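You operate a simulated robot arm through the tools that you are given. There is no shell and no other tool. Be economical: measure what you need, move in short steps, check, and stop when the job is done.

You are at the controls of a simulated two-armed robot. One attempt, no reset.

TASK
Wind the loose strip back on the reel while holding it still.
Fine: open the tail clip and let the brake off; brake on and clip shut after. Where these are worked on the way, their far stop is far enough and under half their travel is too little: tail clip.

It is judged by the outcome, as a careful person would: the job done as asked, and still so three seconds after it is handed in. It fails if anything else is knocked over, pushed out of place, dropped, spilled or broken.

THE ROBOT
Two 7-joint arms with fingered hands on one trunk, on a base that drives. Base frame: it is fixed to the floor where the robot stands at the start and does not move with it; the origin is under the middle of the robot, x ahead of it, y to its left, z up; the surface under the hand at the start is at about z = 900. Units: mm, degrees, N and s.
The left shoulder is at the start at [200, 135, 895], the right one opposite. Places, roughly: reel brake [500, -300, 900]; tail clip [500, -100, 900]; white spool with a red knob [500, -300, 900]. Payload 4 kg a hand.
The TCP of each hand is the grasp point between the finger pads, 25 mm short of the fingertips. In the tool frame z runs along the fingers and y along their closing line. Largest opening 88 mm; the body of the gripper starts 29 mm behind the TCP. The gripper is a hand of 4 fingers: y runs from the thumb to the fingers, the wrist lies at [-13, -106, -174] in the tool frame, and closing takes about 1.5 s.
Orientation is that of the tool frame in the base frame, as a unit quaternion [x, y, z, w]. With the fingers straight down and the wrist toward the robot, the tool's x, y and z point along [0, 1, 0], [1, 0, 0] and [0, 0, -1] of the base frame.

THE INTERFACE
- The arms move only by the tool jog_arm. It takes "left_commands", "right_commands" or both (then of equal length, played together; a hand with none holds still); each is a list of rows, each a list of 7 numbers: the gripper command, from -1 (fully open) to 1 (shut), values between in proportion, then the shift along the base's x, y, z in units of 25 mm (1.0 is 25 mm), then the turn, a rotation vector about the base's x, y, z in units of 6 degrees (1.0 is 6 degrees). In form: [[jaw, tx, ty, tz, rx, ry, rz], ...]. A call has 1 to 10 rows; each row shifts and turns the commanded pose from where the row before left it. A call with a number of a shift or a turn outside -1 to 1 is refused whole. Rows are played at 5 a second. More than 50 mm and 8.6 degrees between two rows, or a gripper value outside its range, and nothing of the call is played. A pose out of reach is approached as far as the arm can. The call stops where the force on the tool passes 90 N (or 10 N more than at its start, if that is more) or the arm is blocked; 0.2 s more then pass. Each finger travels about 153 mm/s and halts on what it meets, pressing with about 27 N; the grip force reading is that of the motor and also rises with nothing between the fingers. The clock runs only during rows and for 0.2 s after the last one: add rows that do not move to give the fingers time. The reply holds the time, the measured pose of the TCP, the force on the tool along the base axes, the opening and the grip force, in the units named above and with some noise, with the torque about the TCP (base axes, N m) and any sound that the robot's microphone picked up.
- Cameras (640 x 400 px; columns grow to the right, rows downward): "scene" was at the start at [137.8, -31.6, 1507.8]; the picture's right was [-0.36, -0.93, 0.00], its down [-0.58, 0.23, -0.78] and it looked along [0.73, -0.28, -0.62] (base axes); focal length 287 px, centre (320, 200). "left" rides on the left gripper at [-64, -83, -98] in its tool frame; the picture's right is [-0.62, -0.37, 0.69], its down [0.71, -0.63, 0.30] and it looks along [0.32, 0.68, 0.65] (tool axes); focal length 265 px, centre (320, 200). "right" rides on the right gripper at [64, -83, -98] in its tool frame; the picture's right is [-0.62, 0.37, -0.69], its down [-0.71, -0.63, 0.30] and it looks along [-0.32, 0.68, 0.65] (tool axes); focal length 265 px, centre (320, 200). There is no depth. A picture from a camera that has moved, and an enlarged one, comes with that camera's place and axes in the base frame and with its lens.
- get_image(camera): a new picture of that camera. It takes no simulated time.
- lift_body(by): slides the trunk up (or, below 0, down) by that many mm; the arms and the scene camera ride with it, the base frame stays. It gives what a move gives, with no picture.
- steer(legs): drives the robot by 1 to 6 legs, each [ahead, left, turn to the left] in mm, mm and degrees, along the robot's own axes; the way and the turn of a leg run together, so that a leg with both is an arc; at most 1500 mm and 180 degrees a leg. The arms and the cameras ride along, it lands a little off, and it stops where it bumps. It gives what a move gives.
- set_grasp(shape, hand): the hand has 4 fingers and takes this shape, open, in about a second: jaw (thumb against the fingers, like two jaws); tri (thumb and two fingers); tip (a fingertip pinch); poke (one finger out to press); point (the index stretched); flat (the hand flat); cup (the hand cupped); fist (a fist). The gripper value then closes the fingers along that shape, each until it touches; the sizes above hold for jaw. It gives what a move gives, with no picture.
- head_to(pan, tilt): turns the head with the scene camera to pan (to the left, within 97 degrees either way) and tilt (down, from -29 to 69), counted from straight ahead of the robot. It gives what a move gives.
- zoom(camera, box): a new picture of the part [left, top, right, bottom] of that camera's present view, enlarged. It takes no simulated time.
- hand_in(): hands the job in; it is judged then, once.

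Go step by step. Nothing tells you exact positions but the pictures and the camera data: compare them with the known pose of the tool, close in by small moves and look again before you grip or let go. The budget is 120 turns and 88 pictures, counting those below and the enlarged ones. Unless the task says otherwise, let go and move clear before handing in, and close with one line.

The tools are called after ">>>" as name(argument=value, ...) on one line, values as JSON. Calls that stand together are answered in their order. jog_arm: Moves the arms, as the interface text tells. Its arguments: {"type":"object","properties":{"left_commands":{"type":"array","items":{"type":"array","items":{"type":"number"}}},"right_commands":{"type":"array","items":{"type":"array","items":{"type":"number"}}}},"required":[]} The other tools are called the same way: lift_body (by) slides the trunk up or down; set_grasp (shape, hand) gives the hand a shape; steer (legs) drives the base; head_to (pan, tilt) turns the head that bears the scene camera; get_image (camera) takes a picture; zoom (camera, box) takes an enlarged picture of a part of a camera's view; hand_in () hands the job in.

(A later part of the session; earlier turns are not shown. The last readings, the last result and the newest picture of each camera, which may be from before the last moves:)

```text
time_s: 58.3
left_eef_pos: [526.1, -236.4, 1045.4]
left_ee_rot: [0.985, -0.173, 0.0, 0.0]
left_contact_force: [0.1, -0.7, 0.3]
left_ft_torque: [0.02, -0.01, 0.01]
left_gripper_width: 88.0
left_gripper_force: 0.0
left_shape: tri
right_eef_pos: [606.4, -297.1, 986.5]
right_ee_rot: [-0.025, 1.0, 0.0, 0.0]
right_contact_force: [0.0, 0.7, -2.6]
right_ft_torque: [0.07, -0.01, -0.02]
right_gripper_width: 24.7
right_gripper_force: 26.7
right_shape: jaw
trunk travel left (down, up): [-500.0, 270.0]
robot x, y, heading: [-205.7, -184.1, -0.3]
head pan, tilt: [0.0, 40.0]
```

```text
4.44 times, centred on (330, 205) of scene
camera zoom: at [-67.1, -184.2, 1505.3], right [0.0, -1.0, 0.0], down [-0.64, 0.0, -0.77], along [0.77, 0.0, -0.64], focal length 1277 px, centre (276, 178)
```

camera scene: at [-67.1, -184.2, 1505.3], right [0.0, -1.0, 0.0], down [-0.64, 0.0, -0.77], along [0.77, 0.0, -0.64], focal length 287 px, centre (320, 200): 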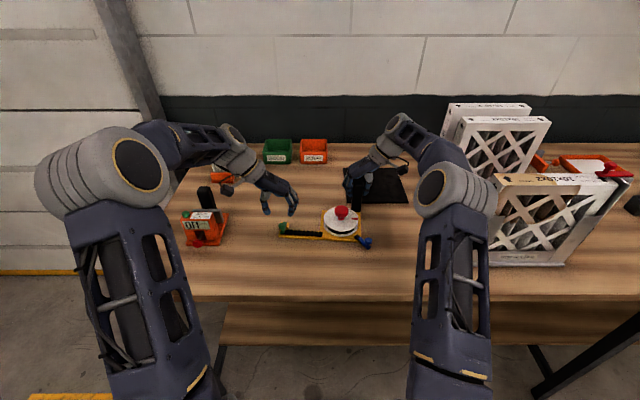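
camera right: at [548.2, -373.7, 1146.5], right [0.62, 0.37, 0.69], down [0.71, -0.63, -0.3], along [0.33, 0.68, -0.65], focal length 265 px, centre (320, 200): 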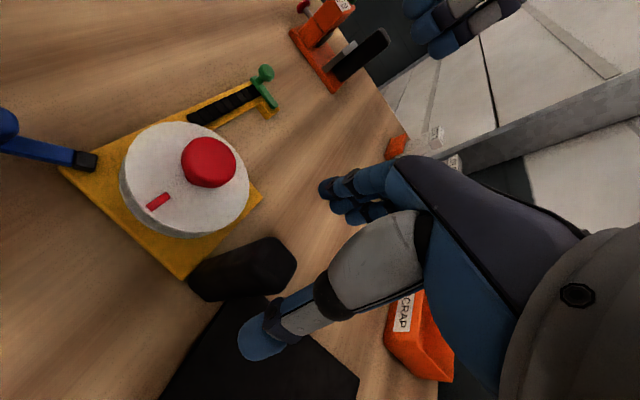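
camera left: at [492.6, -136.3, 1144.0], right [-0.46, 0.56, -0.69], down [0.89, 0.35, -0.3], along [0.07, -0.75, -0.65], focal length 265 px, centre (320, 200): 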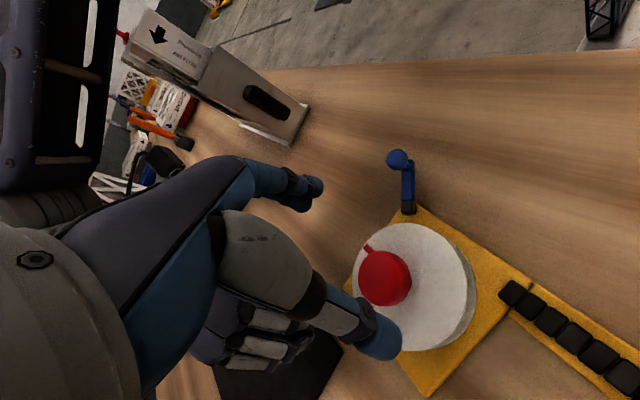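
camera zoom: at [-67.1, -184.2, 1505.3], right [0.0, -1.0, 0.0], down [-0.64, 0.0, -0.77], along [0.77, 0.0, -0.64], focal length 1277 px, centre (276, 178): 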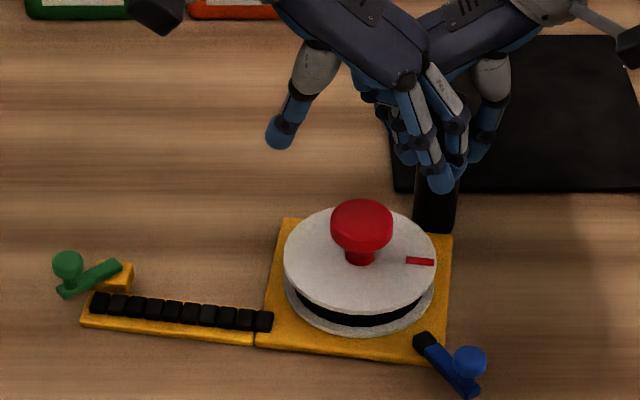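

Comparing both cameras, the knob is really at (533,-238) with centre z≈961, so I was 6–8 mm short in x and too high. I place the tri grasp there.

>>> jog_arm(left_commands=[[-1, 0.3, -0.08, -0.7, 0, 0, 0], [-0.6, 0, 0, -0.8, 0, 0, 0], [-0.5, 0, 0, -0.8, 0, 0, 0], [-0.5, 0, 0, -0.55, 0, 0, 0], [-0.5, 0, 0, 0, 0, 0, 0]])

>>> get_image(camera="left")

>>> zoom(camera="scene", box=[260, 160, 400, 250])

```text
time_s: 59.5
left_eef_pos: [534.0, -240.6, 970.8]
left_ee_rot: [0.985, -0.174, 0.0, 0.0]
left_contact_force: [0.3, 0.7, -0.5]
left_ft_torque: [-0.03, 0.0, -0.01]
left_gripper_width: 66.3
left_gripper_force: 0.1
left_shape: tri
right_eef_pos: [606.2, -297.8, 986.7]
right_ee_rot: [-0.024, 1.0, 0.0, 0.0]
right_contact_force: [1.3, 0.3, -2.2]
right_ft_torque: [0.03, -0.02, -0.07]
right_gripper_width: 24.3
right_gripper_force: 27.1
right_shape: jaw
trunk travel left (down, up): [-500.0, 270.0]
robot x, y, heading: [-211.3, -184.0, -0.2]
head pan, tilt: [0.0, 40.0]
```

```text
24 pictures are left
camera left: at [500.8, -139.9, 1070.6], right [-0.46, 0.56, -0.69], down [0.89, 0.35, -0.3], along [0.07, -0.75, -0.65], focal length 265 px, centre (320, 200)
```

left: 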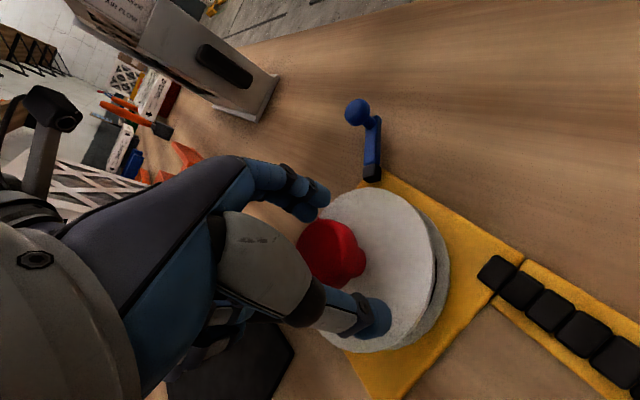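

```text
4.44 times, centred on (330, 205) of scene
camera zoom: at [-67.1, -184.2, 1505.3], right [0.0, -1.0, 0.0], down [-0.64, 0.0, -0.77], along [0.77, 0.0, -0.64], focal length 1277 px, centre (276, 178)
```

zoom: 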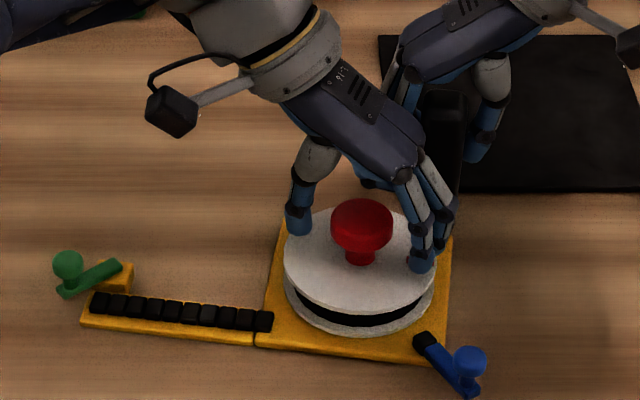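

Nearly centred, so a 3 mm shift in x, then close and turn a little.

>>> jog_arm(left_commands=[[-0.3, 0.12, 0.04, 0, 0, 0, 0], [0, 0, 0, 0, 0, 0, 0], [0.3, 0, 0, 0, 0, 0, 0], [0.7, 0, 0, 0, 0, 0, 0], [1, 0, 0, 0, 0, 0, 0], [1, 0, 0, 0, 0, 0, 0]])

>>> jog_arm(left_commands=[[1, 0, 0, 0, 0, 0, 0.5], [1, 0, 0, 0, 0, 0, 0.5], [1, 0, 0, 0, 0, 0, 0.5], [1, 0, 0, 0, 0, 0, 0.5], [1, 0, 0, 0, 0, 0, 0]])

>>> zoom(camera="scene", box=[260, 160, 400, 250])

```text
time_s: 60.9
left_eef_pos: [537.6, -238.1, 970.5]
left_ee_rot: [0.985, -0.173, -0.002, 0.0]
left_contact_force: [-3.0, 3.1, -5.9]
left_ft_torque: [0.15, 0.02, -0.02]
left_gripper_width: 28.0
left_gripper_force: 27.3
left_shape: tri
right_eef_pos: [606.8, -298.1, 986.7]
right_ee_rot: [-0.025, 1.0, 0.0, 0.001]
right_contact_force: [3.4, -1.9, 3.7]
right_ft_torque: [-0.05, -0.03, -0.01]
right_gripper_width: 24.3
right_gripper_force: 27.5
right_shape: jaw
trunk travel left (down, up): [-500.0, 270.0]
robot x, y, heading: [-208.9, -182.5, 0.1]
head pan, tilt: [0.0, 40.0]
```

```text
time_s: 62.1
left_eef_pos: [537.6, -239.3, 974.0]
left_ee_rot: [0.998, -0.07, -0.001, 0.0]
left_contact_force: [-12.1, 4.8, -5.3]
left_ft_torque: [0.05, 0.06, -0.29]
left_gripper_width: 26.8
left_gripper_force: 26.6
left_shape: tri
right_eef_pos: [606.0, -298.4, 987.2]
right_ee_rot: [-0.024, 1.0, 0.0, 0.0]
right_contact_force: [11.5, -5.0, 5.3]
right_ft_torque: [-0.07, -0.18, -0.15]
right_gripper_width: 24.6
right_gripper_force: 27.2
right_shape: jaw
trunk travel left (down, up): [-500.0, 270.0]
robot x, y, heading: [-209.4, -186.9, -0.0]
head pan, tilt: [0.0, 40.0]
```

```text
4.44 times, centred on (330, 205) of scene
camera zoom: at [-67.2, -184.2, 1505.3], right [0.0, -1.0, 0.0], down [-0.64, 0.0, -0.77], along [0.77, 0.0, -0.64], focal length 1277 px, centre (276, 178)
```

zoom: 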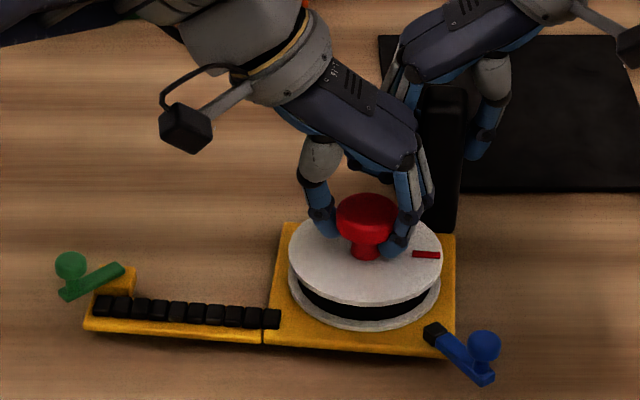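

The fixture turned about 3° and the reel mark about 6–7°, so the reel is just beginning to move. The −x push says I am a few mm too far out, so I recentre and continue.

>>> jog_arm(left_commands=[[1, -0.16, 0, 0, 0, 0, 0.5], [1, 0, 0, 0, 0, 0, 0.6], [1, 0, 0, 0, 0, 0, 0.6], [1, 0, 0, 0, 0, 0, 0.6], [1, 0, 0, 0, 0, 0, 0.6], [1, 0, 0, 0, 0, 0, 0.6], [1, 0, 0, 0, 0, 0, 0]])

>>> zoom(camera="scene", box=[260, 160, 400, 250])

```text
time_s: 63.7
left_eef_pos: [533.2, -238.9, 973.5]
left_ee_rot: [0.994, 0.113, 0.0, 0.0]
left_contact_force: [-12.1, -1.1, -3.2]
left_ft_torque: [-0.1, 0.07, -0.55]
left_gripper_width: 25.5
left_gripper_force: 26.2
left_shape: tri
right_eef_pos: [606.3, -296.6, 986.5]
right_ee_rot: [-0.024, 1.0, 0.0, 0.0]
right_contact_force: [10.1, 1.0, 5.0]
right_ft_torque: [0.11, -0.12, -0.13]
right_gripper_width: 24.8
right_gripper_force: 27.1
right_shape: jaw
trunk travel left (down, up): [-500.0, 270.0]
robot x, y, heading: [-210.8, -185.4, -0.1]
head pan, tilt: [0.0, 40.0]
```

```text
4.44 times, centred on (330, 205) of scene
camera zoom: at [-67.2, -184.2, 1505.3], right [0.0, -1.0, 0.0], down [-0.64, 0.0, -0.77], along [0.77, 0.0, -0.64], focal length 1277 px, centre (276, 178)
```

zoom: 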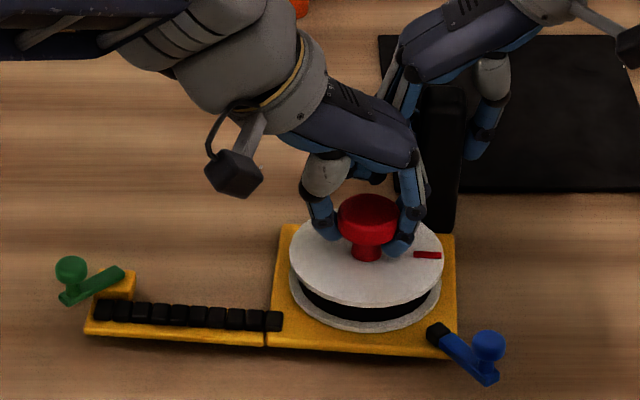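

The reel stays put even at 0.55 N m, so something blocks it. I turn back the other way and watch the mark.

>>> jog_arm(left_commands=[[1, 0, 0, 0, 0, 0, -0.6], [1, 0, 0, 0, 0, 0, -0.6], [1, 0, 0, 0, 0, 0, -0.6], [1, 0, 0, 0, 0, 0, -0.6], [1, 0, 0, 0, 0, 0, -0.6], [1, 0, 0, 0, 0, 0, 0]])

>>> zoom(camera="scene", box=[260, 160, 400, 250])

```text
time_s: 65.1
left_eef_pos: [535.0, -238.3, 973.4]
left_ee_rot: [0.999, -0.044, 0.001, 0.0]
left_contact_force: [2.6, -1.8, -5.3]
left_ft_torque: [0.01, -0.12, 0.0]
left_gripper_width: 26.3
left_gripper_force: 27.1
left_shape: tri
right_eef_pos: [606.7, -297.1, 986.2]
right_ee_rot: [-0.025, 1.0, 0.0, 0.0]
right_contact_force: [0.2, 0.8, 8.8]
right_ft_torque: [0.12, 0.06, 0.0]
right_gripper_width: 24.7
right_gripper_force: 27.1
right_shape: jaw
trunk travel left (down, up): [-500.0, 270.0]
robot x, y, heading: [-210.0, -182.7, -0.0]
head pan, tilt: [0.0, 40.0]
```

```text
4.44 times, centred on (330, 205) of scene
camera zoom: at [-67.1, -184.2, 1505.3], right [0.0, -1.0, 0.0], down [-0.64, 0.0, -0.77], along [0.77, 0.0, -0.64], focal length 1277 px, centre (276, 178)
```

zoom: 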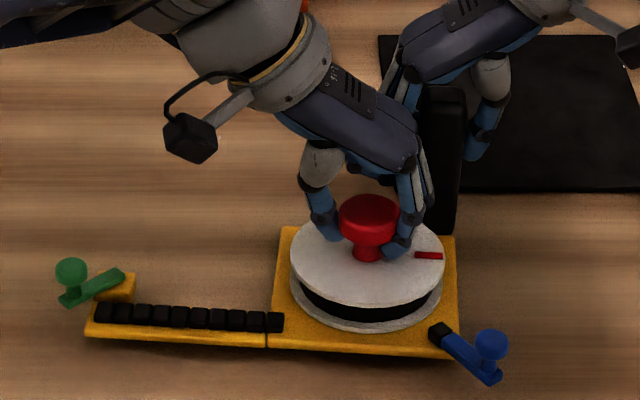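

The mark never moved relative to the plate, so the brake is probably not fully off. The post-to-ball distance shows the lever is only at about 47°, and the fixture merely pivoted at the end of that push. I let the knob go and use the left hand to pull the lever straight away from the held post.

>>> jog_arm(left_commands=[[0.4, 0, 0, 0, 0, 0, 0], [-0.4, 0, 0, 0, 0, 0, 0], [-0.8, 0, 0, 0, 0, 0, 0], [-0.8, 0, 0, 1, 0, 0, 0], [-0.8, 0, 0, 1, 0, 0, 0], [-0.8, -0.6, -0.5, 0, 0, 0, 1], [-0.8, -0.6, -0.6, 0, 0, 0, 1], [-0.8, -0.6, -0.6, 0, 0, 0, 1], [-0.8, -0.6, -0.6, 0, 0, 0, 1], [-0.8, -0.6, -0.6, 0, 0, 0, 1]])

>>> set_grasp(hand="left", shape="jaw")

>>> jog_arm(left_commands=[[-0.6, 0, 0, -0.3, 0, 0, 1], [-0.3, 0, 0, -0.3, 0, 0, 1], [0, 0, 0, 0, 0, 0, 0.5], [0, 0, 0, 0, 0, 0, 0]])

>>> get_image(camera="left")

>>> zoom(camera="scene", box=[270, 160, 430, 260])

```text
time_s: 67.3
left_eef_pos: [457.8, -309.5, 1021.5]
left_ee_rot: [0.976, 0.218, 0.001, 0.0]
left_contact_force: [0.0, 0.4, 0.7]
left_ft_torque: [-0.01, 0.0, 0.03]
left_gripper_width: 79.2
left_gripper_force: 0.0
left_shape: tri
right_eef_pos: [607.0, -298.6, 987.4]
right_ee_rot: [-0.024, 1.0, -0.001, 0.0]
right_contact_force: [-0.6, 0.2, -1.3]
right_ft_torque: [0.04, -0.01, 0.04]
right_gripper_width: 24.4
right_gripper_force: 26.7
right_shape: jaw
trunk travel left (down, up): [-500.0, 270.0]
robot x, y, heading: [-208.7, -185.3, -0.3]
head pan, tilt: [0.0, 40.0]
```

```text
time_s: 68.2
left_eef_pos: [458.8, -309.4, 1021.6]
left_ee_rot: [0.976, 0.216, 0.001, 0.0]
left_contact_force: [-0.3, -0.1, 0.1]
left_ft_torque: [-0.01, 0.02, -0.03]
left_gripper_width: 87.8
left_gripper_force: 0.2
left_shape: jaw
right_eef_pos: [606.9, -297.9, 986.6]
right_ee_rot: [-0.025, 1.0, 0.001, 0.0]
right_contact_force: [-0.2, 0.1, -1.8]
right_ft_torque: [0.06, 0.0, 0.01]
right_gripper_width: 24.6
right_gripper_force: 27.1
right_shape: jaw
trunk travel left (down, up): [-500.0, 270.0]
robot x, y, heading: [-212.6, -182.8, -0.2]
head pan, tilt: [0.0, 40.0]
```

```text
time_s: 69.2
left_eef_pos: [459.2, -311.5, 1006.8]
left_ee_rot: [0.939, 0.343, 0.0, 0.0]
left_contact_force: [-0.5, -0.3, -0.4]
left_ft_torque: [-0.02, -0.03, 0.0]
left_gripper_width: 44.7
left_gripper_force: 0.0
left_shape: jaw
right_eef_pos: [605.5, -298.4, 986.8]
right_ee_rot: [-0.025, 1.0, 0.0, 0.0]
right_contact_force: [0.4, -0.1, -1.0]
right_ft_torque: [0.04, -0.05, -0.01]
right_gripper_width: 24.6
right_gripper_force: 27.0
right_shape: jaw
trunk travel left (down, up): [-500.0, 270.0]
robot x, y, heading: [-210.4, -186.8, -0.4]
head pan, tilt: [0.0, 40.0]
```

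```text
19 pictures are left
camera left: at [355.3, -289.3, 1106.2], right [-0.71, -0.12, -0.69], down [0.14, 0.94, -0.3], along [0.69, -0.31, -0.65], focal length 265 px, centre (320, 200)
```

left: 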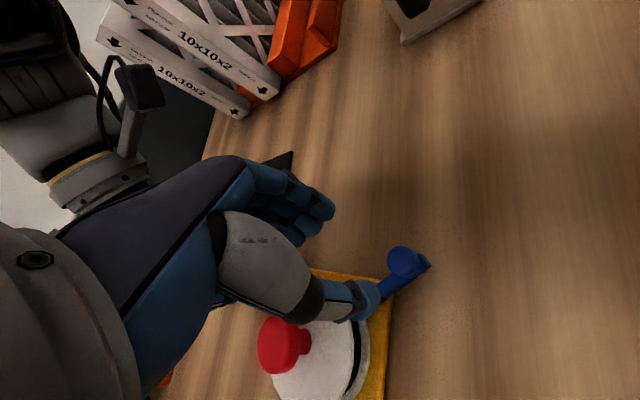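

```text
4.00 times, centred on (350, 210) of scene
camera zoom: at [-67.1, -184.2, 1505.3], right [0.0, -1.0, 0.0], down [-0.64, 0.0, -0.77], along [0.77, 0.0, -0.64], focal length 1149 px, centre (200, 160)
```

zoom: 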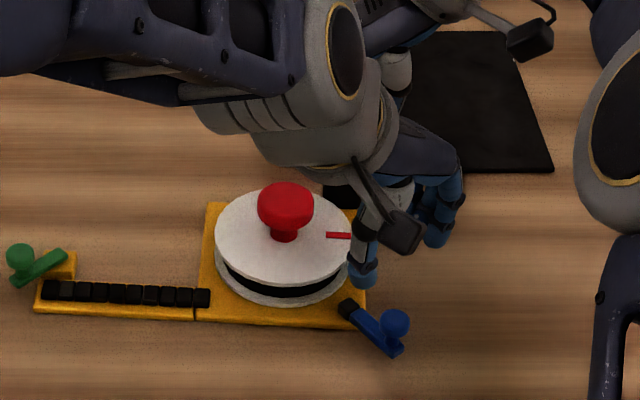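

Both cameras put the ball at (447,-314). I go down and grip it.

>>> jog_arm(left_commands=[[0, -0.48, -0.1, -0.5, 0, 0, 0], [0, 0, 0, -0.8, 0, 0, 0], [0, 0, 0, -0.8, 0, 0, 0], [0, 0, 0, -0.5, 0, 0, 0], [0.4, 0, 0, 0, 0, 0, 0], [0.7, 0, 0, 0, 0, 0, 0], [1, 0, 0, 0, 0, 0, 0], [1, 0, 0, 0, 0, 0, 0]])

>>> zoom(camera="left", box=[200, 130, 460, 340])

```text
time_s: 71.0
left_eef_pos: [447.0, -313.7, 944.7]
left_ee_rot: [0.939, 0.343, 0.0, 0.001]
left_contact_force: [0.5, 0.1, 0.0]
left_ft_torque: [-0.2, -0.25, 0.04]
left_gripper_width: 7.2
left_gripper_force: 26.5
left_shape: jaw
right_eef_pos: [606.7, -297.2, 986.9]
right_ee_rot: [-0.024, 1.0, 0.0, 0.001]
right_contact_force: [0.3, -0.3, -2.4]
right_ft_torque: [0.04, -0.04, 0.02]
right_gripper_width: 24.6
right_gripper_force: 27.2
right_shape: jaw
trunk travel left (down, up): [-500.0, 270.0]
robot x, y, heading: [-210.3, -183.2, -0.3]
head pan, tilt: [0.0, 40.0]
```

```text
1.90 times, centred on (330, 235) of left
camera zoom: at [342.7, -291.8, 1042.7], right [-0.71, -0.12, -0.69], down [0.14, 0.94, -0.3], along [0.69, -0.31, -0.65], focal length 506 px, centre (301, 133)
```

zoom: 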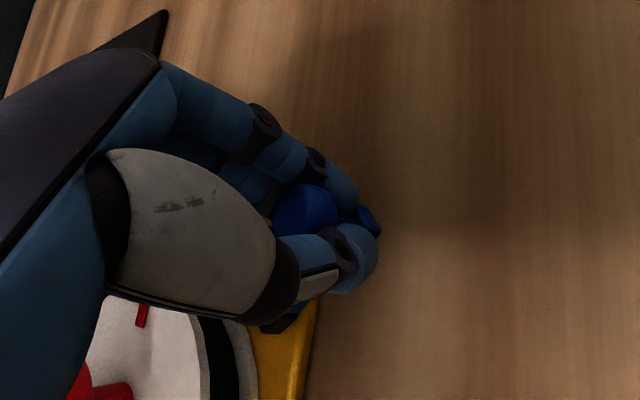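

Gripped. I pull it away from the post and along the arc.

>>> jog_arm(left_commands=[[1, -0.22, 0.12, 0, 0, 0, 0], [1, -0.18, 0.2, 0, 0, 0, 0], [1, -0.12, 0.22, 0, 0, 0, 0], [1, 0, 0, 0, 0, 0, 0]])

>>> zoom(camera="scene", box=[270, 160, 430, 260])

```text
time_s: 72.0
left_eef_pos: [436.3, -301.4, 944.4]
left_ee_rot: [0.939, 0.343, 0.002, 0.001]
left_contact_force: [19.8, 1.1, 4.4]
left_ft_torque: [-0.33, -0.74, -0.02]
left_gripper_width: 8.3
left_gripper_force: 27.0
left_shape: jaw
right_eef_pos: [607.1, -296.8, 987.4]
right_ee_rot: [-0.025, 1.0, 0.0, -0.001]
right_contact_force: [-17.9, 0.3, -1.2]
right_ft_torque: [0.06, 0.29, 0.14]
right_gripper_width: 24.5
right_gripper_force: 26.7
right_shape: jaw
trunk travel left (down, up): [-500.0, 270.0]
robot x, y, heading: [-211.0, -182.4, -0.2]
head pan, tilt: [0.0, 40.0]
```

```text
4.00 times, centred on (350, 210) of scene
camera zoom: at [-67.1, -184.2, 1505.4], right [0.0, -1.0, 0.0], down [-0.64, 0.0, -0.77], along [0.77, 0.0, -0.64], focal length 1149 px, centre (200, 160)
```

zoom: 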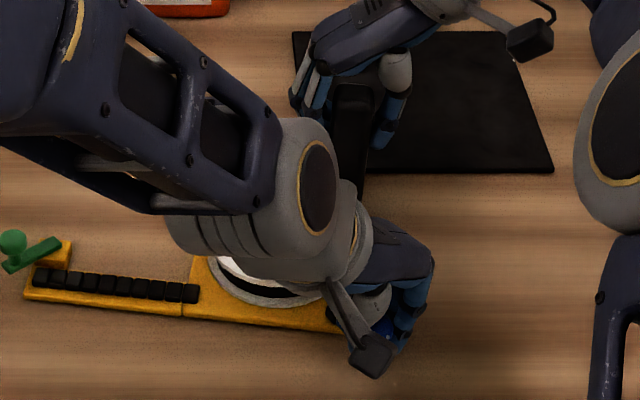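

20 N now, and the distance has grown by 10 mm. I release and look at the lever.

>>> jog_arm(left_commands=[[0.5, 0, 0, 0, 0, 0, 0], [0, 0, 0, 0, 0, 0, 0], [-0.2, 0, 0, 0, 0, 0, 0], [-0.2, 0, 0, 0.9, 0, 0, 0], [-0.2, 0, 0, 1, 0, 0, 0], [-0.2, 0, 0, 1, 0, 0, 0]])

>>> get_image(camera="left")

```text
time_s: 73.4
left_eef_pos: [433.6, -301.1, 1015.2]
left_ee_rot: [0.94, 0.342, 0.0, 0.0]
left_contact_force: [-0.6, 0.5, 0.0]
left_ft_torque: [-0.01, 0.02, -0.02]
left_gripper_width: 52.5
left_gripper_force: 0.0
left_shape: jaw
right_eef_pos: [606.7, -298.4, 987.4]
right_ee_rot: [-0.024, 1.0, 0.0, 0.0]
right_contact_force: [0.2, -0.2, -1.0]
right_ft_torque: [0.04, -0.05, -0.07]
right_gripper_width: 24.7
right_gripper_force: 27.0
right_shape: jaw
trunk travel left (down, up): [-500.0, 270.0]
robot x, y, heading: [-211.3, -181.2, -0.0]
head pan, tilt: [0.0, 40.0]
```

```text
15 pictures are left
camera left: at [330.0, -278.5, 1114.8], right [-0.71, -0.12, -0.69], down [0.14, 0.94, -0.3], along [0.69, -0.31, -0.65], focal length 265 px, centre (320, 200)
```

left: 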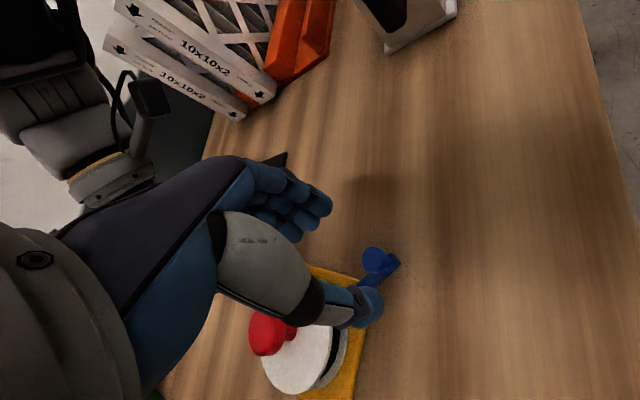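

The ball springs back to about the same angle after a firm 20 N pull, so the brake really is at its far stop, about 50°. I go back to the knob at about (536,-236) with the tri grasp to test it the other way.

>>> set_grasp(hand="left", shape="tri")

>>> jog_arm(left_commands=[[-0.8, 0, 0, 0.4, 0, 0, 0], [-0.8, 0.8, 0.5, 0, 0, 0, 0], [-0.8, 0.8, 0.5, 0, 0, 0, 0], [-0.8, 0.8, 0.5, 0, 0, 0, 0], [-0.8, 0.8, 0.5, 0, 0, 0, 0], [-0.8, 0.84, 0.55, 0, 0, 0, 0], [-0.6, 0, 0, -0.4, 0, 0, 0], [-0.6, 0, 0, -0.9, 0, 0, 0], [-0.6, 0, 0, -0.7, 0, 0, 0], [-0.6, 0, 0, 0, 0, 0, 0]])

>>> get_image(camera="left")

```text
time_s: 74.3
left_eef_pos: [432.9, -301.2, 1014.5]
left_ee_rot: [0.94, 0.342, 0.0, 0.0]
left_contact_force: [0.4, 0.2, -0.6]
left_ft_torque: [0.0, -0.03, -0.01]
left_gripper_width: 88.2
left_gripper_force: 0.0
left_shape: tri
right_eef_pos: [606.9, -297.2, 986.7]
right_ee_rot: [-0.024, 1.0, 0.0, 0.0]
right_contact_force: [1.3, -0.4, -1.2]
right_ft_torque: [0.02, -0.04, -0.04]
right_gripper_width: 24.2
right_gripper_force: 26.8
right_shape: jaw
trunk travel left (down, up): [-500.0, 270.0]
robot x, y, heading: [-212.0, -182.8, -0.3]
head pan, tilt: [0.0, 40.0]
```

```text
time_s: 76.5
left_eef_pos: [534.1, -236.8, 974.7]
left_ee_rot: [0.94, 0.342, 0.001, 0.0]
left_contact_force: [-0.4, 0.2, 0.7]
left_ft_torque: [0.0, 0.03, -0.01]
left_gripper_width: 70.6
left_gripper_force: 0.1
left_shape: tri
right_eef_pos: [607.4, -297.1, 987.7]
right_ee_rot: [-0.025, 1.0, 0.0, 0.0]
right_contact_force: [0.0, 0.3, -1.1]
right_ft_torque: [-0.01, -0.05, -0.06]
right_gripper_width: 24.3
right_gripper_force: 26.9
right_shape: jaw
trunk travel left (down, up): [-500.0, 270.0]
robot x, y, heading: [-208.4, -184.2, -0.1]
head pan, tilt: [0.0, 40.0]
```

```text
14 pictures are left
camera left: at [430.9, -214.1, 1074.7], right [-0.71, -0.12, -0.69], down [0.14, 0.94, -0.3], along [0.69, -0.31, -0.65], focal length 265 px, centre (320, 200)
```

left: 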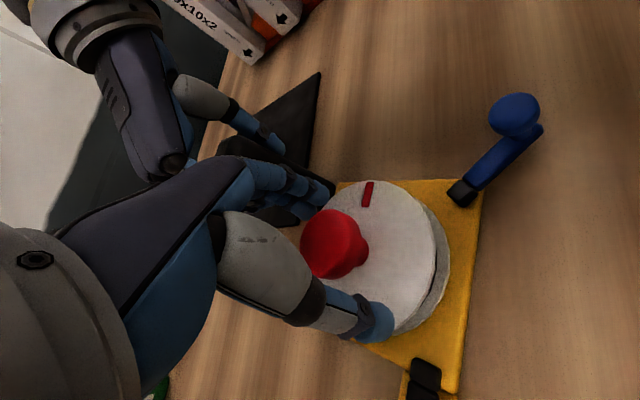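

Well centred. I close and turn cw 24° while watching the torque.

>>> jog_arm(left_commands=[[-0.2, 0, 0, 0, 0, 0, 0], [0.2, 0, 0, 0, 0, 0, 0], [0.6, 0, 0, 0, 0, 0, 0], [1, 0, 0, 0, 0, 0, 0], [1, 0, 0, 0, 0, 0, 0]])

>>> jog_arm(left_commands=[[1, 0, 0, 0, 0, 0, 0.6], [1, 0, 0, 0, 0, 0, 0.6], [1, 0, 0, 0, 0, 0, 0]])

>>> jog_arm(left_commands=[[1, 0, 0, 0, 0, 0, -0.6], [1, 0, 0, 0, 0, 0, -0.6], [1, 0, 0, 0, 0, 0, -0.6], [1, 0, 0, 0, 0, 0, -0.6], [1, 0, 0, 0, 0, 0, 0]])

>>> get_image(camera="left")

```text
time_s: 77.7
left_eef_pos: [534.0, -236.3, 975.7]
left_ee_rot: [0.94, 0.342, 0.0, 0.0]
left_contact_force: [2.0, -2.8, -1.0]
left_ft_torque: [-0.02, 0.11, 0.04]
left_gripper_width: 31.7
left_gripper_force: 27.1
left_shape: tri
right_eef_pos: [605.7, -298.9, 986.0]
right_ee_rot: [-0.025, 1.0, 0.0, 0.0]
right_contact_force: [-1.7, 3.0, -0.4]
right_ft_torque: [0.06, 0.05, -0.11]
right_gripper_width: 24.4
right_gripper_force: 27.0
right_shape: jaw
trunk travel left (down, up): [-500.0, 270.0]
robot x, y, heading: [-212.2, -183.6, 0.0]
head pan, tilt: [0.0, 40.0]
```

```text
time_s: 78.5
left_eef_pos: [534.9, -237.4, 974.9]
left_ee_rot: [0.916, 0.401, -0.001, 0.0]
left_contact_force: [-1.3, -2.7, -4.8]
left_ft_torque: [-0.02, 0.15, -0.18]
left_gripper_width: 30.9
left_gripper_force: 27.3
left_shape: tri
right_eef_pos: [606.8, -298.0, 986.9]
right_ee_rot: [-0.024, 1.0, 0.001, 0.0]
right_contact_force: [1.7, 3.5, 0.9]
right_ft_torque: [0.13, 0.02, -0.17]
right_gripper_width: 24.1
right_gripper_force: 26.8
right_shape: jaw
trunk travel left (down, up): [-500.0, 270.0]
robot x, y, heading: [-208.1, -183.0, -0.3]
head pan, tilt: [0.0, 40.0]
```

```text
time_s: 79.7
left_eef_pos: [534.7, -236.6, 975.7]
left_ee_rot: [0.959, 0.282, 0.0, 0.0]
left_contact_force: [1.1, -1.3, -4.3]
left_ft_torque: [-0.02, 0.08, 0.03]
left_gripper_width: 31.1
left_gripper_force: 26.8
left_shape: tri
right_eef_pos: [606.6, -297.5, 986.6]
right_ee_rot: [-0.025, 1.0, -0.001, 0.001]
right_contact_force: [-0.6, 1.2, 2.6]
right_ft_torque: [0.04, 0.09, -0.02]
right_gripper_width: 24.3
right_gripper_force: 26.6
right_shape: jaw
trunk travel left (down, up): [-500.0, 270.0]
robot x, y, heading: [-207.1, -181.9, -0.1]
head pan, tilt: [0.0, 40.0]
```

```text
13 pictures are left
camera left: at [434.9, -201.1, 1075.0], right [-0.72, -0.03, -0.69], down [0.26, 0.92, -0.3], along [0.64, -0.4, -0.65], focal length 265 px, centre (320, 200)
```

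left: 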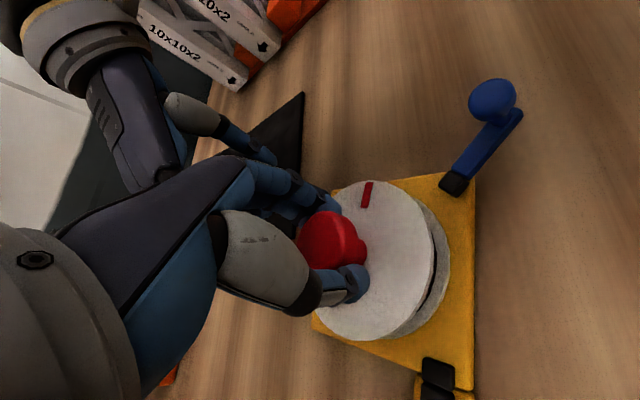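

With the grasp well centred, the mark now follows the hand at low torque (under 0.2 N m), so the reel is free. I wind ccw.

>>> jog_arm(left_commands=[[1, 0, 0, 0, 0, 0, 0.8], [1, 0, 0, 0, 0, 0, 0.8], [1, 0, 0, 0, 0, 0, 0.8], [1, 0, 0, 0, 0, 0, 0.8], [1, 0, 0, 0, 0, 0, 0.8], [1, 0, 0, 0, 0, 0, 0.8], [1, 0, 0, 0, 0, 0, 0.8], [1, 0, 0, 0, 0, 0, 0]])

>>> zoom(camera="scene", box=[260, 160, 400, 250])

```text
time_s: 81.5
left_eef_pos: [534.8, -236.1, 975.7]
left_ee_rot: [0.836, 0.549, 0.0, 0.0]
left_contact_force: [-2.7, -6.4, -6.1]
left_ft_torque: [-0.14, 0.17, -0.43]
left_gripper_width: 28.5
left_gripper_force: 27.1
left_shape: tri
right_eef_pos: [607.2, -296.6, 986.7]
right_ee_rot: [-0.025, 1.0, 0.001, 0.0]
right_contact_force: [4.6, 5.7, 3.4]
right_ft_torque: [0.29, -0.07, -0.19]
right_gripper_width: 24.4
right_gripper_force: 26.8
right_shape: jaw
trunk travel left (down, up): [-500.0, 270.0]
robot x, y, heading: [-208.7, -183.9, -0.3]
head pan, tilt: [0.0, 40.0]
```

```text
4.44 times, centred on (330, 205) of scene
camera zoom: at [-67.0, -184.2, 1505.3], right [0.0, -1.0, 0.0], down [-0.64, 0.0, -0.77], along [0.77, 0.0, -0.64], focal length 1277 px, centre (276, 178)
```

zoom: 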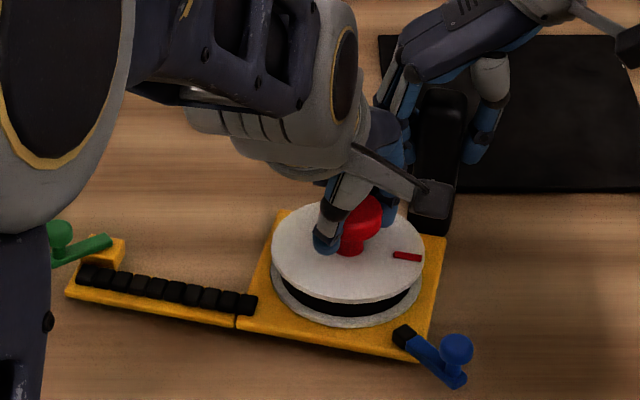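

The reel turned cw freely but hits a firm limit ccw: it pulls against the strip, whose tail is still caught. The clip, at about 52°, must be under half its travel, so it has to go further. I release the knob and bring the left hand to the clip ball, where I will press down while turning so the fixture stays put.

>>> jog_arm(left_commands=[[0.4, 0, 0, 0, 0, 0, 0], [-0.4, 0, 0, 0, 0, 0, 0], [-0.9, 0, 0, 0, 0, 0, 0], [-0.9, 0, 0, 1, 0, 0, 0], [-0.9, 0, 0, 1, 0, 0, 0], [-0.9, 0.1, 1, 0, 0, 0, 0], [-0.9, 0.1, 1, 0, 0, 0, 0], [-0.9, 0.1, 1, 0, 0, 0, 0], [-0.9, 0.1, 1, 0, 0, 0, 0], [-0.9, 0.1, 1, 0, 0, 0, 0]])

>>> set_grasp(hand="left", shape="jaw")

>>> jog_arm(left_commands=[[-0.6, 0.15, 1, 0, 0, 0, 0], [-0.3, 0.1, 1, 0, 0, 0, 0], [0, 0.1, 0.9, 0, 0, 0, 0], [0, 0, 0, -0.4, 0, 0, 0], [0, 0, 0, 0, 0, 0, 0]])

>>> get_image(camera="left")

```text
time_s: 83.7
left_eef_pos: [547.4, -113.4, 1024.4]
left_ee_rot: [0.836, 0.548, 0.001, 0.001]
left_contact_force: [-0.1, -0.7, 0.4]
left_ft_torque: [0.02, 0.03, 0.0]
left_gripper_width: 83.3
left_gripper_force: 0.1
left_shape: tri
right_eef_pos: [607.2, -298.1, 987.6]
right_ee_rot: [-0.025, 1.0, 0.0, 0.0]
right_contact_force: [0.3, 0.2, -1.8]
right_ft_torque: [0.06, -0.05, -0.04]
right_gripper_width: 24.6
right_gripper_force: 27.2
right_shape: jaw
trunk travel left (down, up): [-500.0, 270.0]
robot x, y, heading: [-210.6, -182.7, -0.3]
head pan, tilt: [0.0, 40.0]
```

```text
time_s: 84.6
left_eef_pos: [547.8, -112.0, 1025.0]
left_ee_rot: [0.837, 0.548, 0.0, 0.0]
left_contact_force: [0.7, 0.0, 0.3]
left_ft_torque: [0.0, -0.01, -0.02]
left_gripper_width: 87.4
left_gripper_force: 0.1
left_shape: jaw
right_eef_pos: [607.8, -298.1, 986.7]
right_ee_rot: [-0.024, 1.0, 0.0, 0.0]
right_contact_force: [-0.8, 0.1, -2.7]
right_ft_torque: [0.03, -0.05, -0.03]
right_gripper_width: 24.5
right_gripper_force: 27.3
right_shape: jaw
trunk travel left (down, up): [-500.0, 270.0]
robot x, y, heading: [-210.6, -183.4, -0.4]
head pan, tilt: [0.0, 40.0]
```

```text
time_s: 85.8
left_eef_pos: [555.2, -36.7, 1015.8]
left_ee_rot: [0.837, 0.547, 0.0, 0.0]
left_contact_force: [-0.2, 0.2, -0.5]
left_ft_torque: [-0.01, 0.03, -0.01]
left_gripper_width: 44.5
left_gripper_force: 0.1
left_shape: jaw
right_eef_pos: [607.1, -299.1, 986.7]
right_ee_rot: [-0.024, 1.0, 0.0, 0.0]
right_contact_force: [1.0, 0.3, -2.6]
right_ft_torque: [0.02, -0.03, 0.01]
right_gripper_width: 24.3
right_gripper_force: 27.4
right_shape: jaw
trunk travel left (down, up): [-500.0, 270.0]
robot x, y, heading: [-210.5, -182.7, -0.5]
head pan, tilt: [0.0, 40.0]
```

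```text
11 pictures are left
camera left: at [452.6, -62.7, 1114.6], right [-0.59, -0.42, -0.69], down [-0.29, 0.91, -0.3], along [0.76, 0.02, -0.65], focal length 265 px, centre (320, 200)
```

left: 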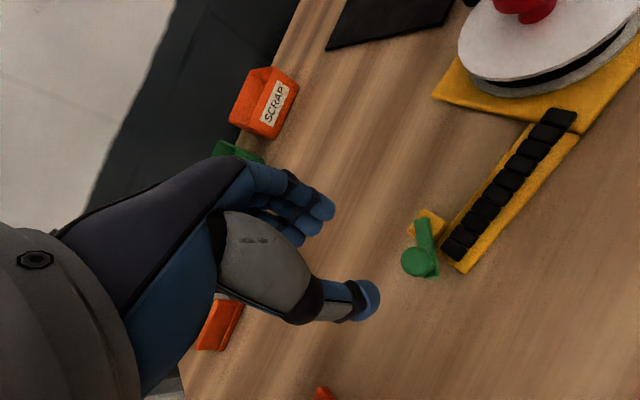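

The ball is at (541,-47) and the pivot at about (560,-76). I go down and grip the stem.

>>> jog_arm(left_commands=[[0, -0.56, -0.4, -0.5, 0, 0, 0], [0, 0, 0, -0.8, 0, 0, 0], [0, 0, 0, -0.8, 0, 0, 0], [0, 0, 0, -0.8, 0, 0, 0], [0.4, 0, 0, 0, 0, 0, 0], [0.7, 0, 0, 0, 0, 0, 0], [1, 0, 0, 0, 0, 0, 0], [1, 0, 0, 0, 0, 0, 0]])

```text
time_s: 87.6
left_eef_pos: [541.6, -46.5, 943.6]
left_ee_rot: [0.835, 0.55, 0.001, 0.0]
left_contact_force: [-2.1, 13.4, 2.5]
left_ft_torque: [0.28, -0.05, 0.13]
left_gripper_width: 7.6
left_gripper_force: 27.5
left_shape: jaw
right_eef_pos: [606.9, -300.1, 987.2]
right_ee_rot: [-0.023, 1.0, -0.001, 0.001]
right_contact_force: [2.6, -11.7, -1.4]
right_ft_torque: [-0.26, -0.02, 0.01]
right_gripper_width: 24.2
right_gripper_force: 27.3
right_shape: jaw
trunk travel left (down, up): [-500.0, 270.0]
robot x, y, heading: [-209.7, -183.6, -0.2]
head pan, tilt: [0.0, 40.0]
```

Stem caught. I ease in y and press down to see the load.

>>> jog_arm(left_commands=[[1, 0, 0.16, 0, 0, 0, 0], [1, 0, 0, -0.16, 0, 0, 0], [1, 0, 0, -0.16, 0, 0, 0], [1, 0, 0, 0, 0, 0, 0]])

```text
time_s: 88.6
left_eef_pos: [542.5, -43.4, 940.9]
left_ee_rot: [0.836, 0.548, 0.006, 0.002]
left_contact_force: [-3.7, 16.2, 49.2]
left_ft_torque: [0.35, 0.19, 0.01]
left_gripper_width: 7.9
left_gripper_force: 26.8
left_shape: jaw
right_eef_pos: [606.0, -297.4, 987.8]
right_ee_rot: [-0.025, 1.0, 0.0, 0.001]
right_contact_force: [3.2, -13.6, 4.3]
right_ft_torque: [-0.4, -0.01, -0.08]
right_gripper_width: 24.4
right_gripper_force: 26.9
right_shape: jaw
trunk travel left (down, up): [-500.0, 270.0]
robot x, y, heading: [-211.1, -181.8, -0.2]
head pan, tilt: [0.0, 40.0]
```

49 N down, good. Now I swing the clip onward along its arc.

>>> jog_arm(left_commands=[[1, 0.15, 0.2, 0, 0, 0, 0], [1, 0.22, 0.12, 0, 0, 0, -0.3], [1, 0.28, 0.05, 0, 0, 0, -0.3], [1, 0.28, 0, 0, 0, 0, -0.3], [1, 0.25, -0.05, 0, 0, 0, -0.3], [1, 0, 0, 0, 0, 0, 0]])

>>> zoom(camera="scene", box=[260, 160, 400, 250])

```text
time_s: 90.0
left_eef_pos: [571.4, -37.1, 935.9]
left_ee_rot: [0.87, 0.494, -0.001, 0.0]
left_contact_force: [-0.2, -0.3, 0.9]
left_ft_torque: [-0.01, 0.01, 0.0]
left_gripper_width: 5.3
left_gripper_force: 27.0
left_shape: jaw
right_eef_pos: [606.1, -298.2, 987.5]
right_ee_rot: [-0.025, 1.0, -0.001, 0.0]
right_contact_force: [0.1, 1.2, -0.2]
right_ft_torque: [0.02, 0.02, -0.05]
right_gripper_width: 24.3
right_gripper_force: 27.2
right_shape: jaw
trunk travel left (down, up): [-500.0, 270.0]
robot x, y, heading: [-210.0, -184.7, 0.1]
head pan, tilt: [0.0, 40.0]
```

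```text
4.44 times, centred on (330, 205) of scene
camera zoom: at [-67.2, -184.1, 1505.2], right [0.0, -1.0, 0.0], down [-0.64, 0.0, -0.77], along [0.77, 0.0, -0.64], focal length 1277 px, centre (276, 178)
```

zoom: 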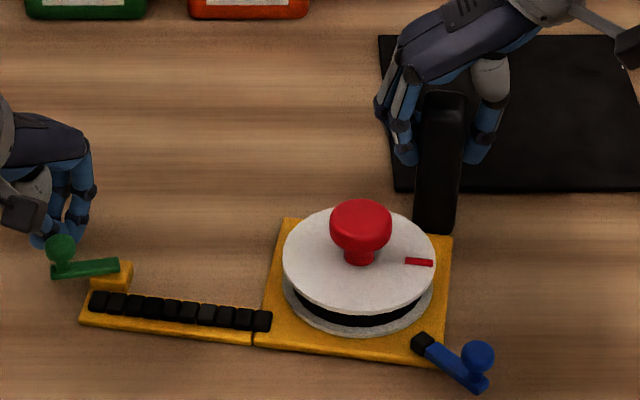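

The clip now points straight left, about 80° open, and the fixture sat still. I go back to the knob at (533,-238) with the tri grasp and wind the wrist back for a long stroke.

>>> jog_arm(left_commands=[[0.6, 0, 0, 0.5, 0, 0, 0], [0.2, 0, 0, 1, 0, 0, -1], [0, 0, 0, 1, 0, 0, -1], [0, 0, 0, 1, 0, 0, -1], [0, -0.2, -0.8, 0.2, 0, 0, -1], [-0.5, -0.2, -0.9, 0, 0, 0, -1], [-0.5, -0.2, -0.9, 0, 0, 0, -1], [-0.5, -0.2, -0.9, 0, 0, 0, -1], [-0.5, -0.2, -0.9, 0, 0, 0, -1], [-0.5, -0.2, -0.9, 0, 0, 0, -1]])

>>> set_grasp(hand="left", shape="tri")

>>> jog_arm(left_commands=[[-0.8, -0.15, -0.9, 0, 0, 0, -1], [-0.8, -0.15, -0.9, 0, 0, 0, -1], [-0.8, 0, -0.96, 0, 0, 0, -1], [-0.6, 0, 0, 0, 0, 0, -0.5], [-0.6, 0, 0, 0, 0, 0, 0]])

```text
time_s: 92.2
left_eef_pos: [541.3, -167.4, 1028.9]
left_ee_rot: [0.999, 0.045, 0.001, 0.0]
left_contact_force: [0.2, -0.2, 1.1]
left_ft_torque: [0.0, 0.0, -0.04]
left_gripper_width: 65.5
left_gripper_force: 0.0
left_shape: jaw
right_eef_pos: [606.6, -296.9, 986.3]
right_ee_rot: [-0.026, 1.0, 0.0, 0.0]
right_contact_force: [0.8, -0.2, -0.8]
right_ft_torque: [-0.03, 0.0, -0.04]
right_gripper_width: 24.3
right_gripper_force: 26.6
right_shape: jaw
trunk travel left (down, up): [-500.0, 270.0]
robot x, y, heading: [-210.0, -185.0, -0.0]
head pan, tilt: [0.0, 40.0]
```

```text
time_s: 93.1
left_eef_pos: [540.3, -167.3, 1028.5]
left_ee_rot: [0.999, 0.046, 0.0, -0.001]
left_contact_force: [-0.1, -0.3, 0.0]
left_ft_torque: [0.0, -0.03, -0.01]
left_gripper_width: 88.1
left_gripper_force: 0.0
left_shape: tri
right_eef_pos: [607.1, -297.0, 987.9]
right_ee_rot: [-0.025, 1.0, -0.001, 0.0]
right_contact_force: [0.1, 0.4, -1.9]
right_ft_torque: [0.03, -0.04, -0.04]
right_gripper_width: 24.3
right_gripper_force: 26.7
right_shape: jaw
trunk travel left (down, up): [-500.0, 270.0]
robot x, y, heading: [-210.1, -183.7, 0.1]
head pan, tilt: [0.0, 40.0]
```

```text
time_s: 94.3
left_eef_pos: [535.3, -237.1, 1026.2]
left_ee_rot: [0.99, -0.138, 0.0, 0.0]
left_contact_force: [0.0, 0.5, -0.4]
left_ft_torque: [0.01, -0.02, -0.01]
left_gripper_width: 70.7
left_gripper_force: 0.0
left_shape: tri
right_eef_pos: [604.7, -297.5, 988.0]
right_ee_rot: [-0.025, 1.0, 0.0, 0.0]
right_contact_force: [0.1, 0.5, -2.8]
right_ft_torque: [0.0, 0.01, -0.02]
right_gripper_width: 24.3
right_gripper_force: 26.7
right_shape: jaw
trunk travel left (down, up): [-500.0, 270.0]
robot x, y, heading: [-207.6, -182.2, 0.1]
head pan, tilt: [0.0, 40.0]
```

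I lower, close and make the first part of the stroke, watching the torque.

>>> jog_arm(left_commands=[[-0.6, 0, 0, -0.8, 0, 0, 0], [-0.6, 0, 0, -0.8, 0, 0, 0], [-0.6, 0, 0, -0.44, 0, 0, 0], [-0.2, 0, 0, 0, 0, 0, 0], [0.2, 0, 0, 0, 0, 0, 0], [0.6, 0, 0, 0, 0, 0, 0], [1, 0, 0, 0, 0, 0, 0], [1, 0, 0, 0, 0, 0, 0]])

>>> jog_arm(left_commands=[[1, 0, 0, 0, 0, 0, 0.6], [1, 0, 0, 0, 0, 0, 0.6], [1, 0, 0, 0, 0, 0, 0.6], [1, 0, 0, 0, 0, 0, 0.6], [1, 0, 0, 0, 0, 0, 0.6], [1, 0, 0, 0, 0, 0, 0.6], [1, 0, 0, 0, 0, 0, 0]])

>>> zoom(camera="scene", box=[260, 160, 400, 250])

```text
time_s: 96.1
left_eef_pos: [536.3, -238.3, 978.3]
left_ee_rot: [0.991, -0.137, 0.0, 0.001]
left_contact_force: [-1.8, 0.2, 1.2]
left_ft_torque: [-0.02, 0.08, 0.03]
left_gripper_width: 31.9
left_gripper_force: 26.6
left_shape: tri
right_eef_pos: [607.3, -298.3, 987.6]
right_ee_rot: [-0.025, 1.0, -0.001, -0.001]
right_contact_force: [1.0, 0.2, -3.3]
right_ft_torque: [0.01, -0.05, -0.04]
right_gripper_width: 24.3
right_gripper_force: 27.0
right_shape: jaw
trunk travel left (down, up): [-500.0, 270.0]
robot x, y, heading: [-207.7, -180.6, -0.2]
head pan, tilt: [0.0, 40.0]
```

```text
time_s: 97.7
left_eef_pos: [534.0, -238.8, 976.8]
left_ee_rot: [0.999, 0.051, -0.001, 0.0]
left_contact_force: [-15.5, 0.8, 7.6]
left_ft_torque: [-0.12, 0.27, -0.41]
left_gripper_width: 29.9
left_gripper_force: 27.1
left_shape: tri
right_eef_pos: [607.1, -298.7, 986.2]
right_ee_rot: [-0.024, 1.0, 0.0, 0.001]
right_contact_force: [12.2, -0.9, -5.6]
right_ft_torque: [0.01, -0.21, -0.2]
right_gripper_width: 24.5
right_gripper_force: 27.1
right_shape: jaw
trunk travel left (down, up): [-500.0, 270.0]
robot x, y, heading: [-215.6, -181.2, -0.2]
head pan, tilt: [0.0, 40.0]
```

```text
4.44 times, centred on (330, 205) of scene
camera zoom: at [-67.3, -184.2, 1505.3], right [0.0, -1.0, 0.0], down [-0.64, 0.0, -0.77], along [0.77, 0.0, -0.64], focal length 1277 px, centre (276, 178)
```

zoom: 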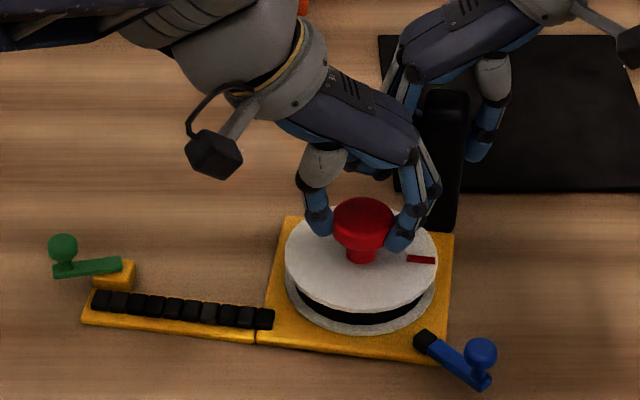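

It's still blocked ccw with the clip wide open. Before, cw moved the mark, so I test a longer cw turn.

>>> jog_arm(left_commands=[[1, 0, 0, 0, 0, 0, -0.8], [1, 0, 0, 0, 0, 0, -0.8], [1, 0, 0, 0, 0, 0, -0.8], [1, 0, 0, 0, 0, 0, -0.8], [1, 0, 0, 0, 0, 0, 0]])

>>> jog_arm(left_commands=[[1, 0, 0, 0, 0, 0, -0.8], [1, 0, 0, 0, 0, 0, -0.8], [1, 0, 0, 0, 0, 0, -0.8], [1, 0, 0, 0, 0, 0, 0]])

>>> zoom(camera="scene", box=[260, 160, 400, 250])

```text
time_s: 98.9
left_eef_pos: [534.9, -238.0, 976.7]
left_ee_rot: [0.993, -0.118, 0.001, 0.0]
left_contact_force: [-0.4, 1.2, 8.1]
left_ft_torque: [0.03, -0.03, 0.05]
left_gripper_width: 31.2
left_gripper_force: 27.5
left_shape: tri
right_eef_pos: [605.7, -297.6, 986.2]
right_ee_rot: [-0.026, 1.0, 0.0, -0.001]
right_contact_force: [2.2, -1.4, -2.4]
right_ft_torque: [0.01, -0.06, -0.13]
right_gripper_width: 24.4
right_gripper_force: 27.4
right_shape: jaw
trunk travel left (down, up): [-500.0, 270.0]
robot x, y, heading: [-209.9, -182.1, -0.2]
head pan, tilt: [0.0, 40.0]
```

```text
time_s: 99.9
left_eef_pos: [534.8, -238.3, 976.6]
left_ee_rot: [0.971, -0.24, 0.001, 0.001]
left_contact_force: [5.0, 3.8, 10.5]
left_ft_torque: [0.11, -0.12, 0.08]
left_gripper_width: 31.0
left_gripper_force: 26.4
left_shape: tri
right_eef_pos: [606.3, -298.2, 988.2]
right_ee_rot: [-0.026, 1.0, 0.0, 0.0]
right_contact_force: [-1.3, -2.4, -3.8]
right_ft_torque: [-0.05, 0.05, -0.04]
right_gripper_width: 24.1
right_gripper_force: 27.1
right_shape: jaw
trunk travel left (down, up): [-500.0, 270.0]
robot x, y, heading: [-211.4, -184.3, -0.0]
head pan, tilt: [0.0, 40.0]
```

```text
4.44 times, centred on (330, 205) of scene
camera zoom: at [-67.2, -184.1, 1505.4], right [0.0, -1.0, 0.0], down [-0.64, 0.0, -0.77], along [0.77, 0.0, -0.64], focal length 1277 px, centre (276, 178)
```

zoom: 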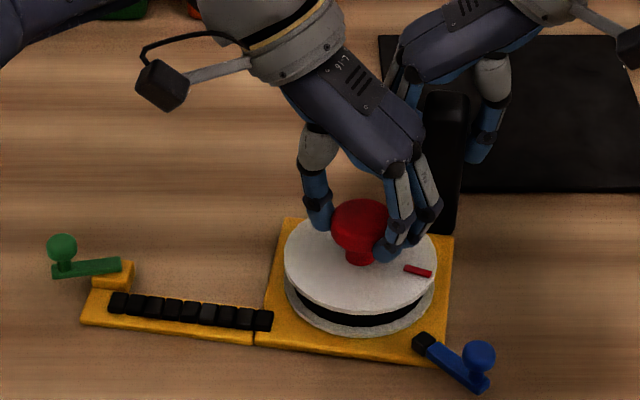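

Turning cw winds it: the mark moved and the strip's tail advanced by about one cell. I was turning the wrong way all along. I regrasp with the wrist turned far round, so I have a long cw stroke.

>>> jog_arm(left_commands=[[0.4, 0, 0, 0, 0, 0, 0], [-0.2, 0, 0, 0, 0, 0, 0], [-0.5, 0, 0, 0, 0, 0, 0], [-0.5, 0, 0, 1, 0, 0, 0], [-0.5, 0, 0, 1, 0, 0, 1], [-0.5, 0, 0, 0.3, 0, 0, 1], [-0.5, 0, 0, 0, 0, 0, 1], [-0.5, 0, 0, 0, 0, 0, 1], [-0.5, 0, 0, 0, 0, 0, 1], [-0.5, 0, 0, 0, 0, 0, 1]])

>>> jog_arm(left_commands=[[-0.5, 0, 0, 0, 0, 0, 1], [-0.5, 0, 0, 0, 0, 0, 1], [-0.5, 0, 0, 0, 0, 0, 1], [-0.5, 0, 0, 0, 0, 0, 1], [-0.5, 0, 0, 0, 0, 0, 1], [-0.5, 0, 0, 0, 0, 0, 1], [-0.5, 0, 0, 0, 0, 0, 1], [-0.5, 0, 0, 0, 0, 0, 1], [-0.5, 0, 0, 0, 0, 0, 1], [-0.5, 0, 0, 0, 0, 0, 1]])

>>> jog_arm(left_commands=[[-0.5, 0, 0, 0, 0, 0, 1], [-0.5, 0, 0, 0, 0, 0, 1], [-0.5, 0, 0, 0, 0, 0, 1], [-0.5, 0, 0, 0, 0, 0, 1], [-0.5, 0, 0, 0, 0, 0, 0]])

```text
time_s: 102.1
left_eef_pos: [535.2, -238.6, 1034.7]
left_ee_rot: [0.997, 0.072, 0.001, 0.0]
left_contact_force: [0.7, -0.3, 0.2]
left_ft_torque: [0.0, 0.03, 0.01]
left_gripper_width: 65.5
left_gripper_force: 0.0
left_shape: tri
right_eef_pos: [607.9, -298.7, 986.4]
right_ee_rot: [-0.025, 1.0, -0.001, 0.0]
right_contact_force: [-0.8, 0.0, -1.8]
right_ft_torque: [0.0, -0.05, -0.07]
right_gripper_width: 24.2
right_gripper_force: 27.1
right_shape: jaw
trunk travel left (down, up): [-500.0, 270.0]
robot x, y, heading: [-211.6, -189.1, -0.2]
head pan, tilt: [0.0, 40.0]
```

```text
time_s: 104.3
left_eef_pos: [534.3, -238.3, 1034.4]
left_ee_rot: [0.828, 0.561, 0.0, -0.001]
left_contact_force: [0.2, -0.1, 0.3]
left_ft_torque: [-0.04, -0.01, 0.01]
left_gripper_width: 65.7
left_gripper_force: 0.1
left_shape: tri
right_eef_pos: [607.0, -299.0, 986.8]
right_ee_rot: [-0.024, 1.0, 0.0, 0.0]
right_contact_force: [-0.1, -0.5, -1.8]
right_ft_torque: [0.06, -0.05, -0.05]
right_gripper_width: 24.4
right_gripper_force: 26.8
right_shape: jaw
trunk travel left (down, up): [-500.0, 270.0]
robot x, y, heading: [-207.2, -180.8, -0.2]
head pan, tilt: [0.0, 40.0]
```

```text
time_s: 105.5
left_eef_pos: [533.6, -239.3, 1034.2]
left_ee_rot: [0.693, 0.721, 0.0, 0.0]
left_contact_force: [0.0, 0.4, 0.3]
left_ft_torque: [0.0, 0.04, -0.03]
left_gripper_width: 65.6
left_gripper_force: 0.0
left_shape: tri
right_eef_pos: [606.3, -298.5, 987.3]
right_ee_rot: [-0.024, 1.0, 0.0, 0.0]
right_contact_force: [0.1, -0.3, -1.8]
right_ft_torque: [0.01, 0.01, -0.03]
right_gripper_width: 24.0
right_gripper_force: 27.6
right_shape: jaw
trunk travel left (down, up): [-500.0, 270.0]
robot x, y, heading: [-208.1, -186.5, -0.2]
head pan, tilt: [0.0, 40.0]
```

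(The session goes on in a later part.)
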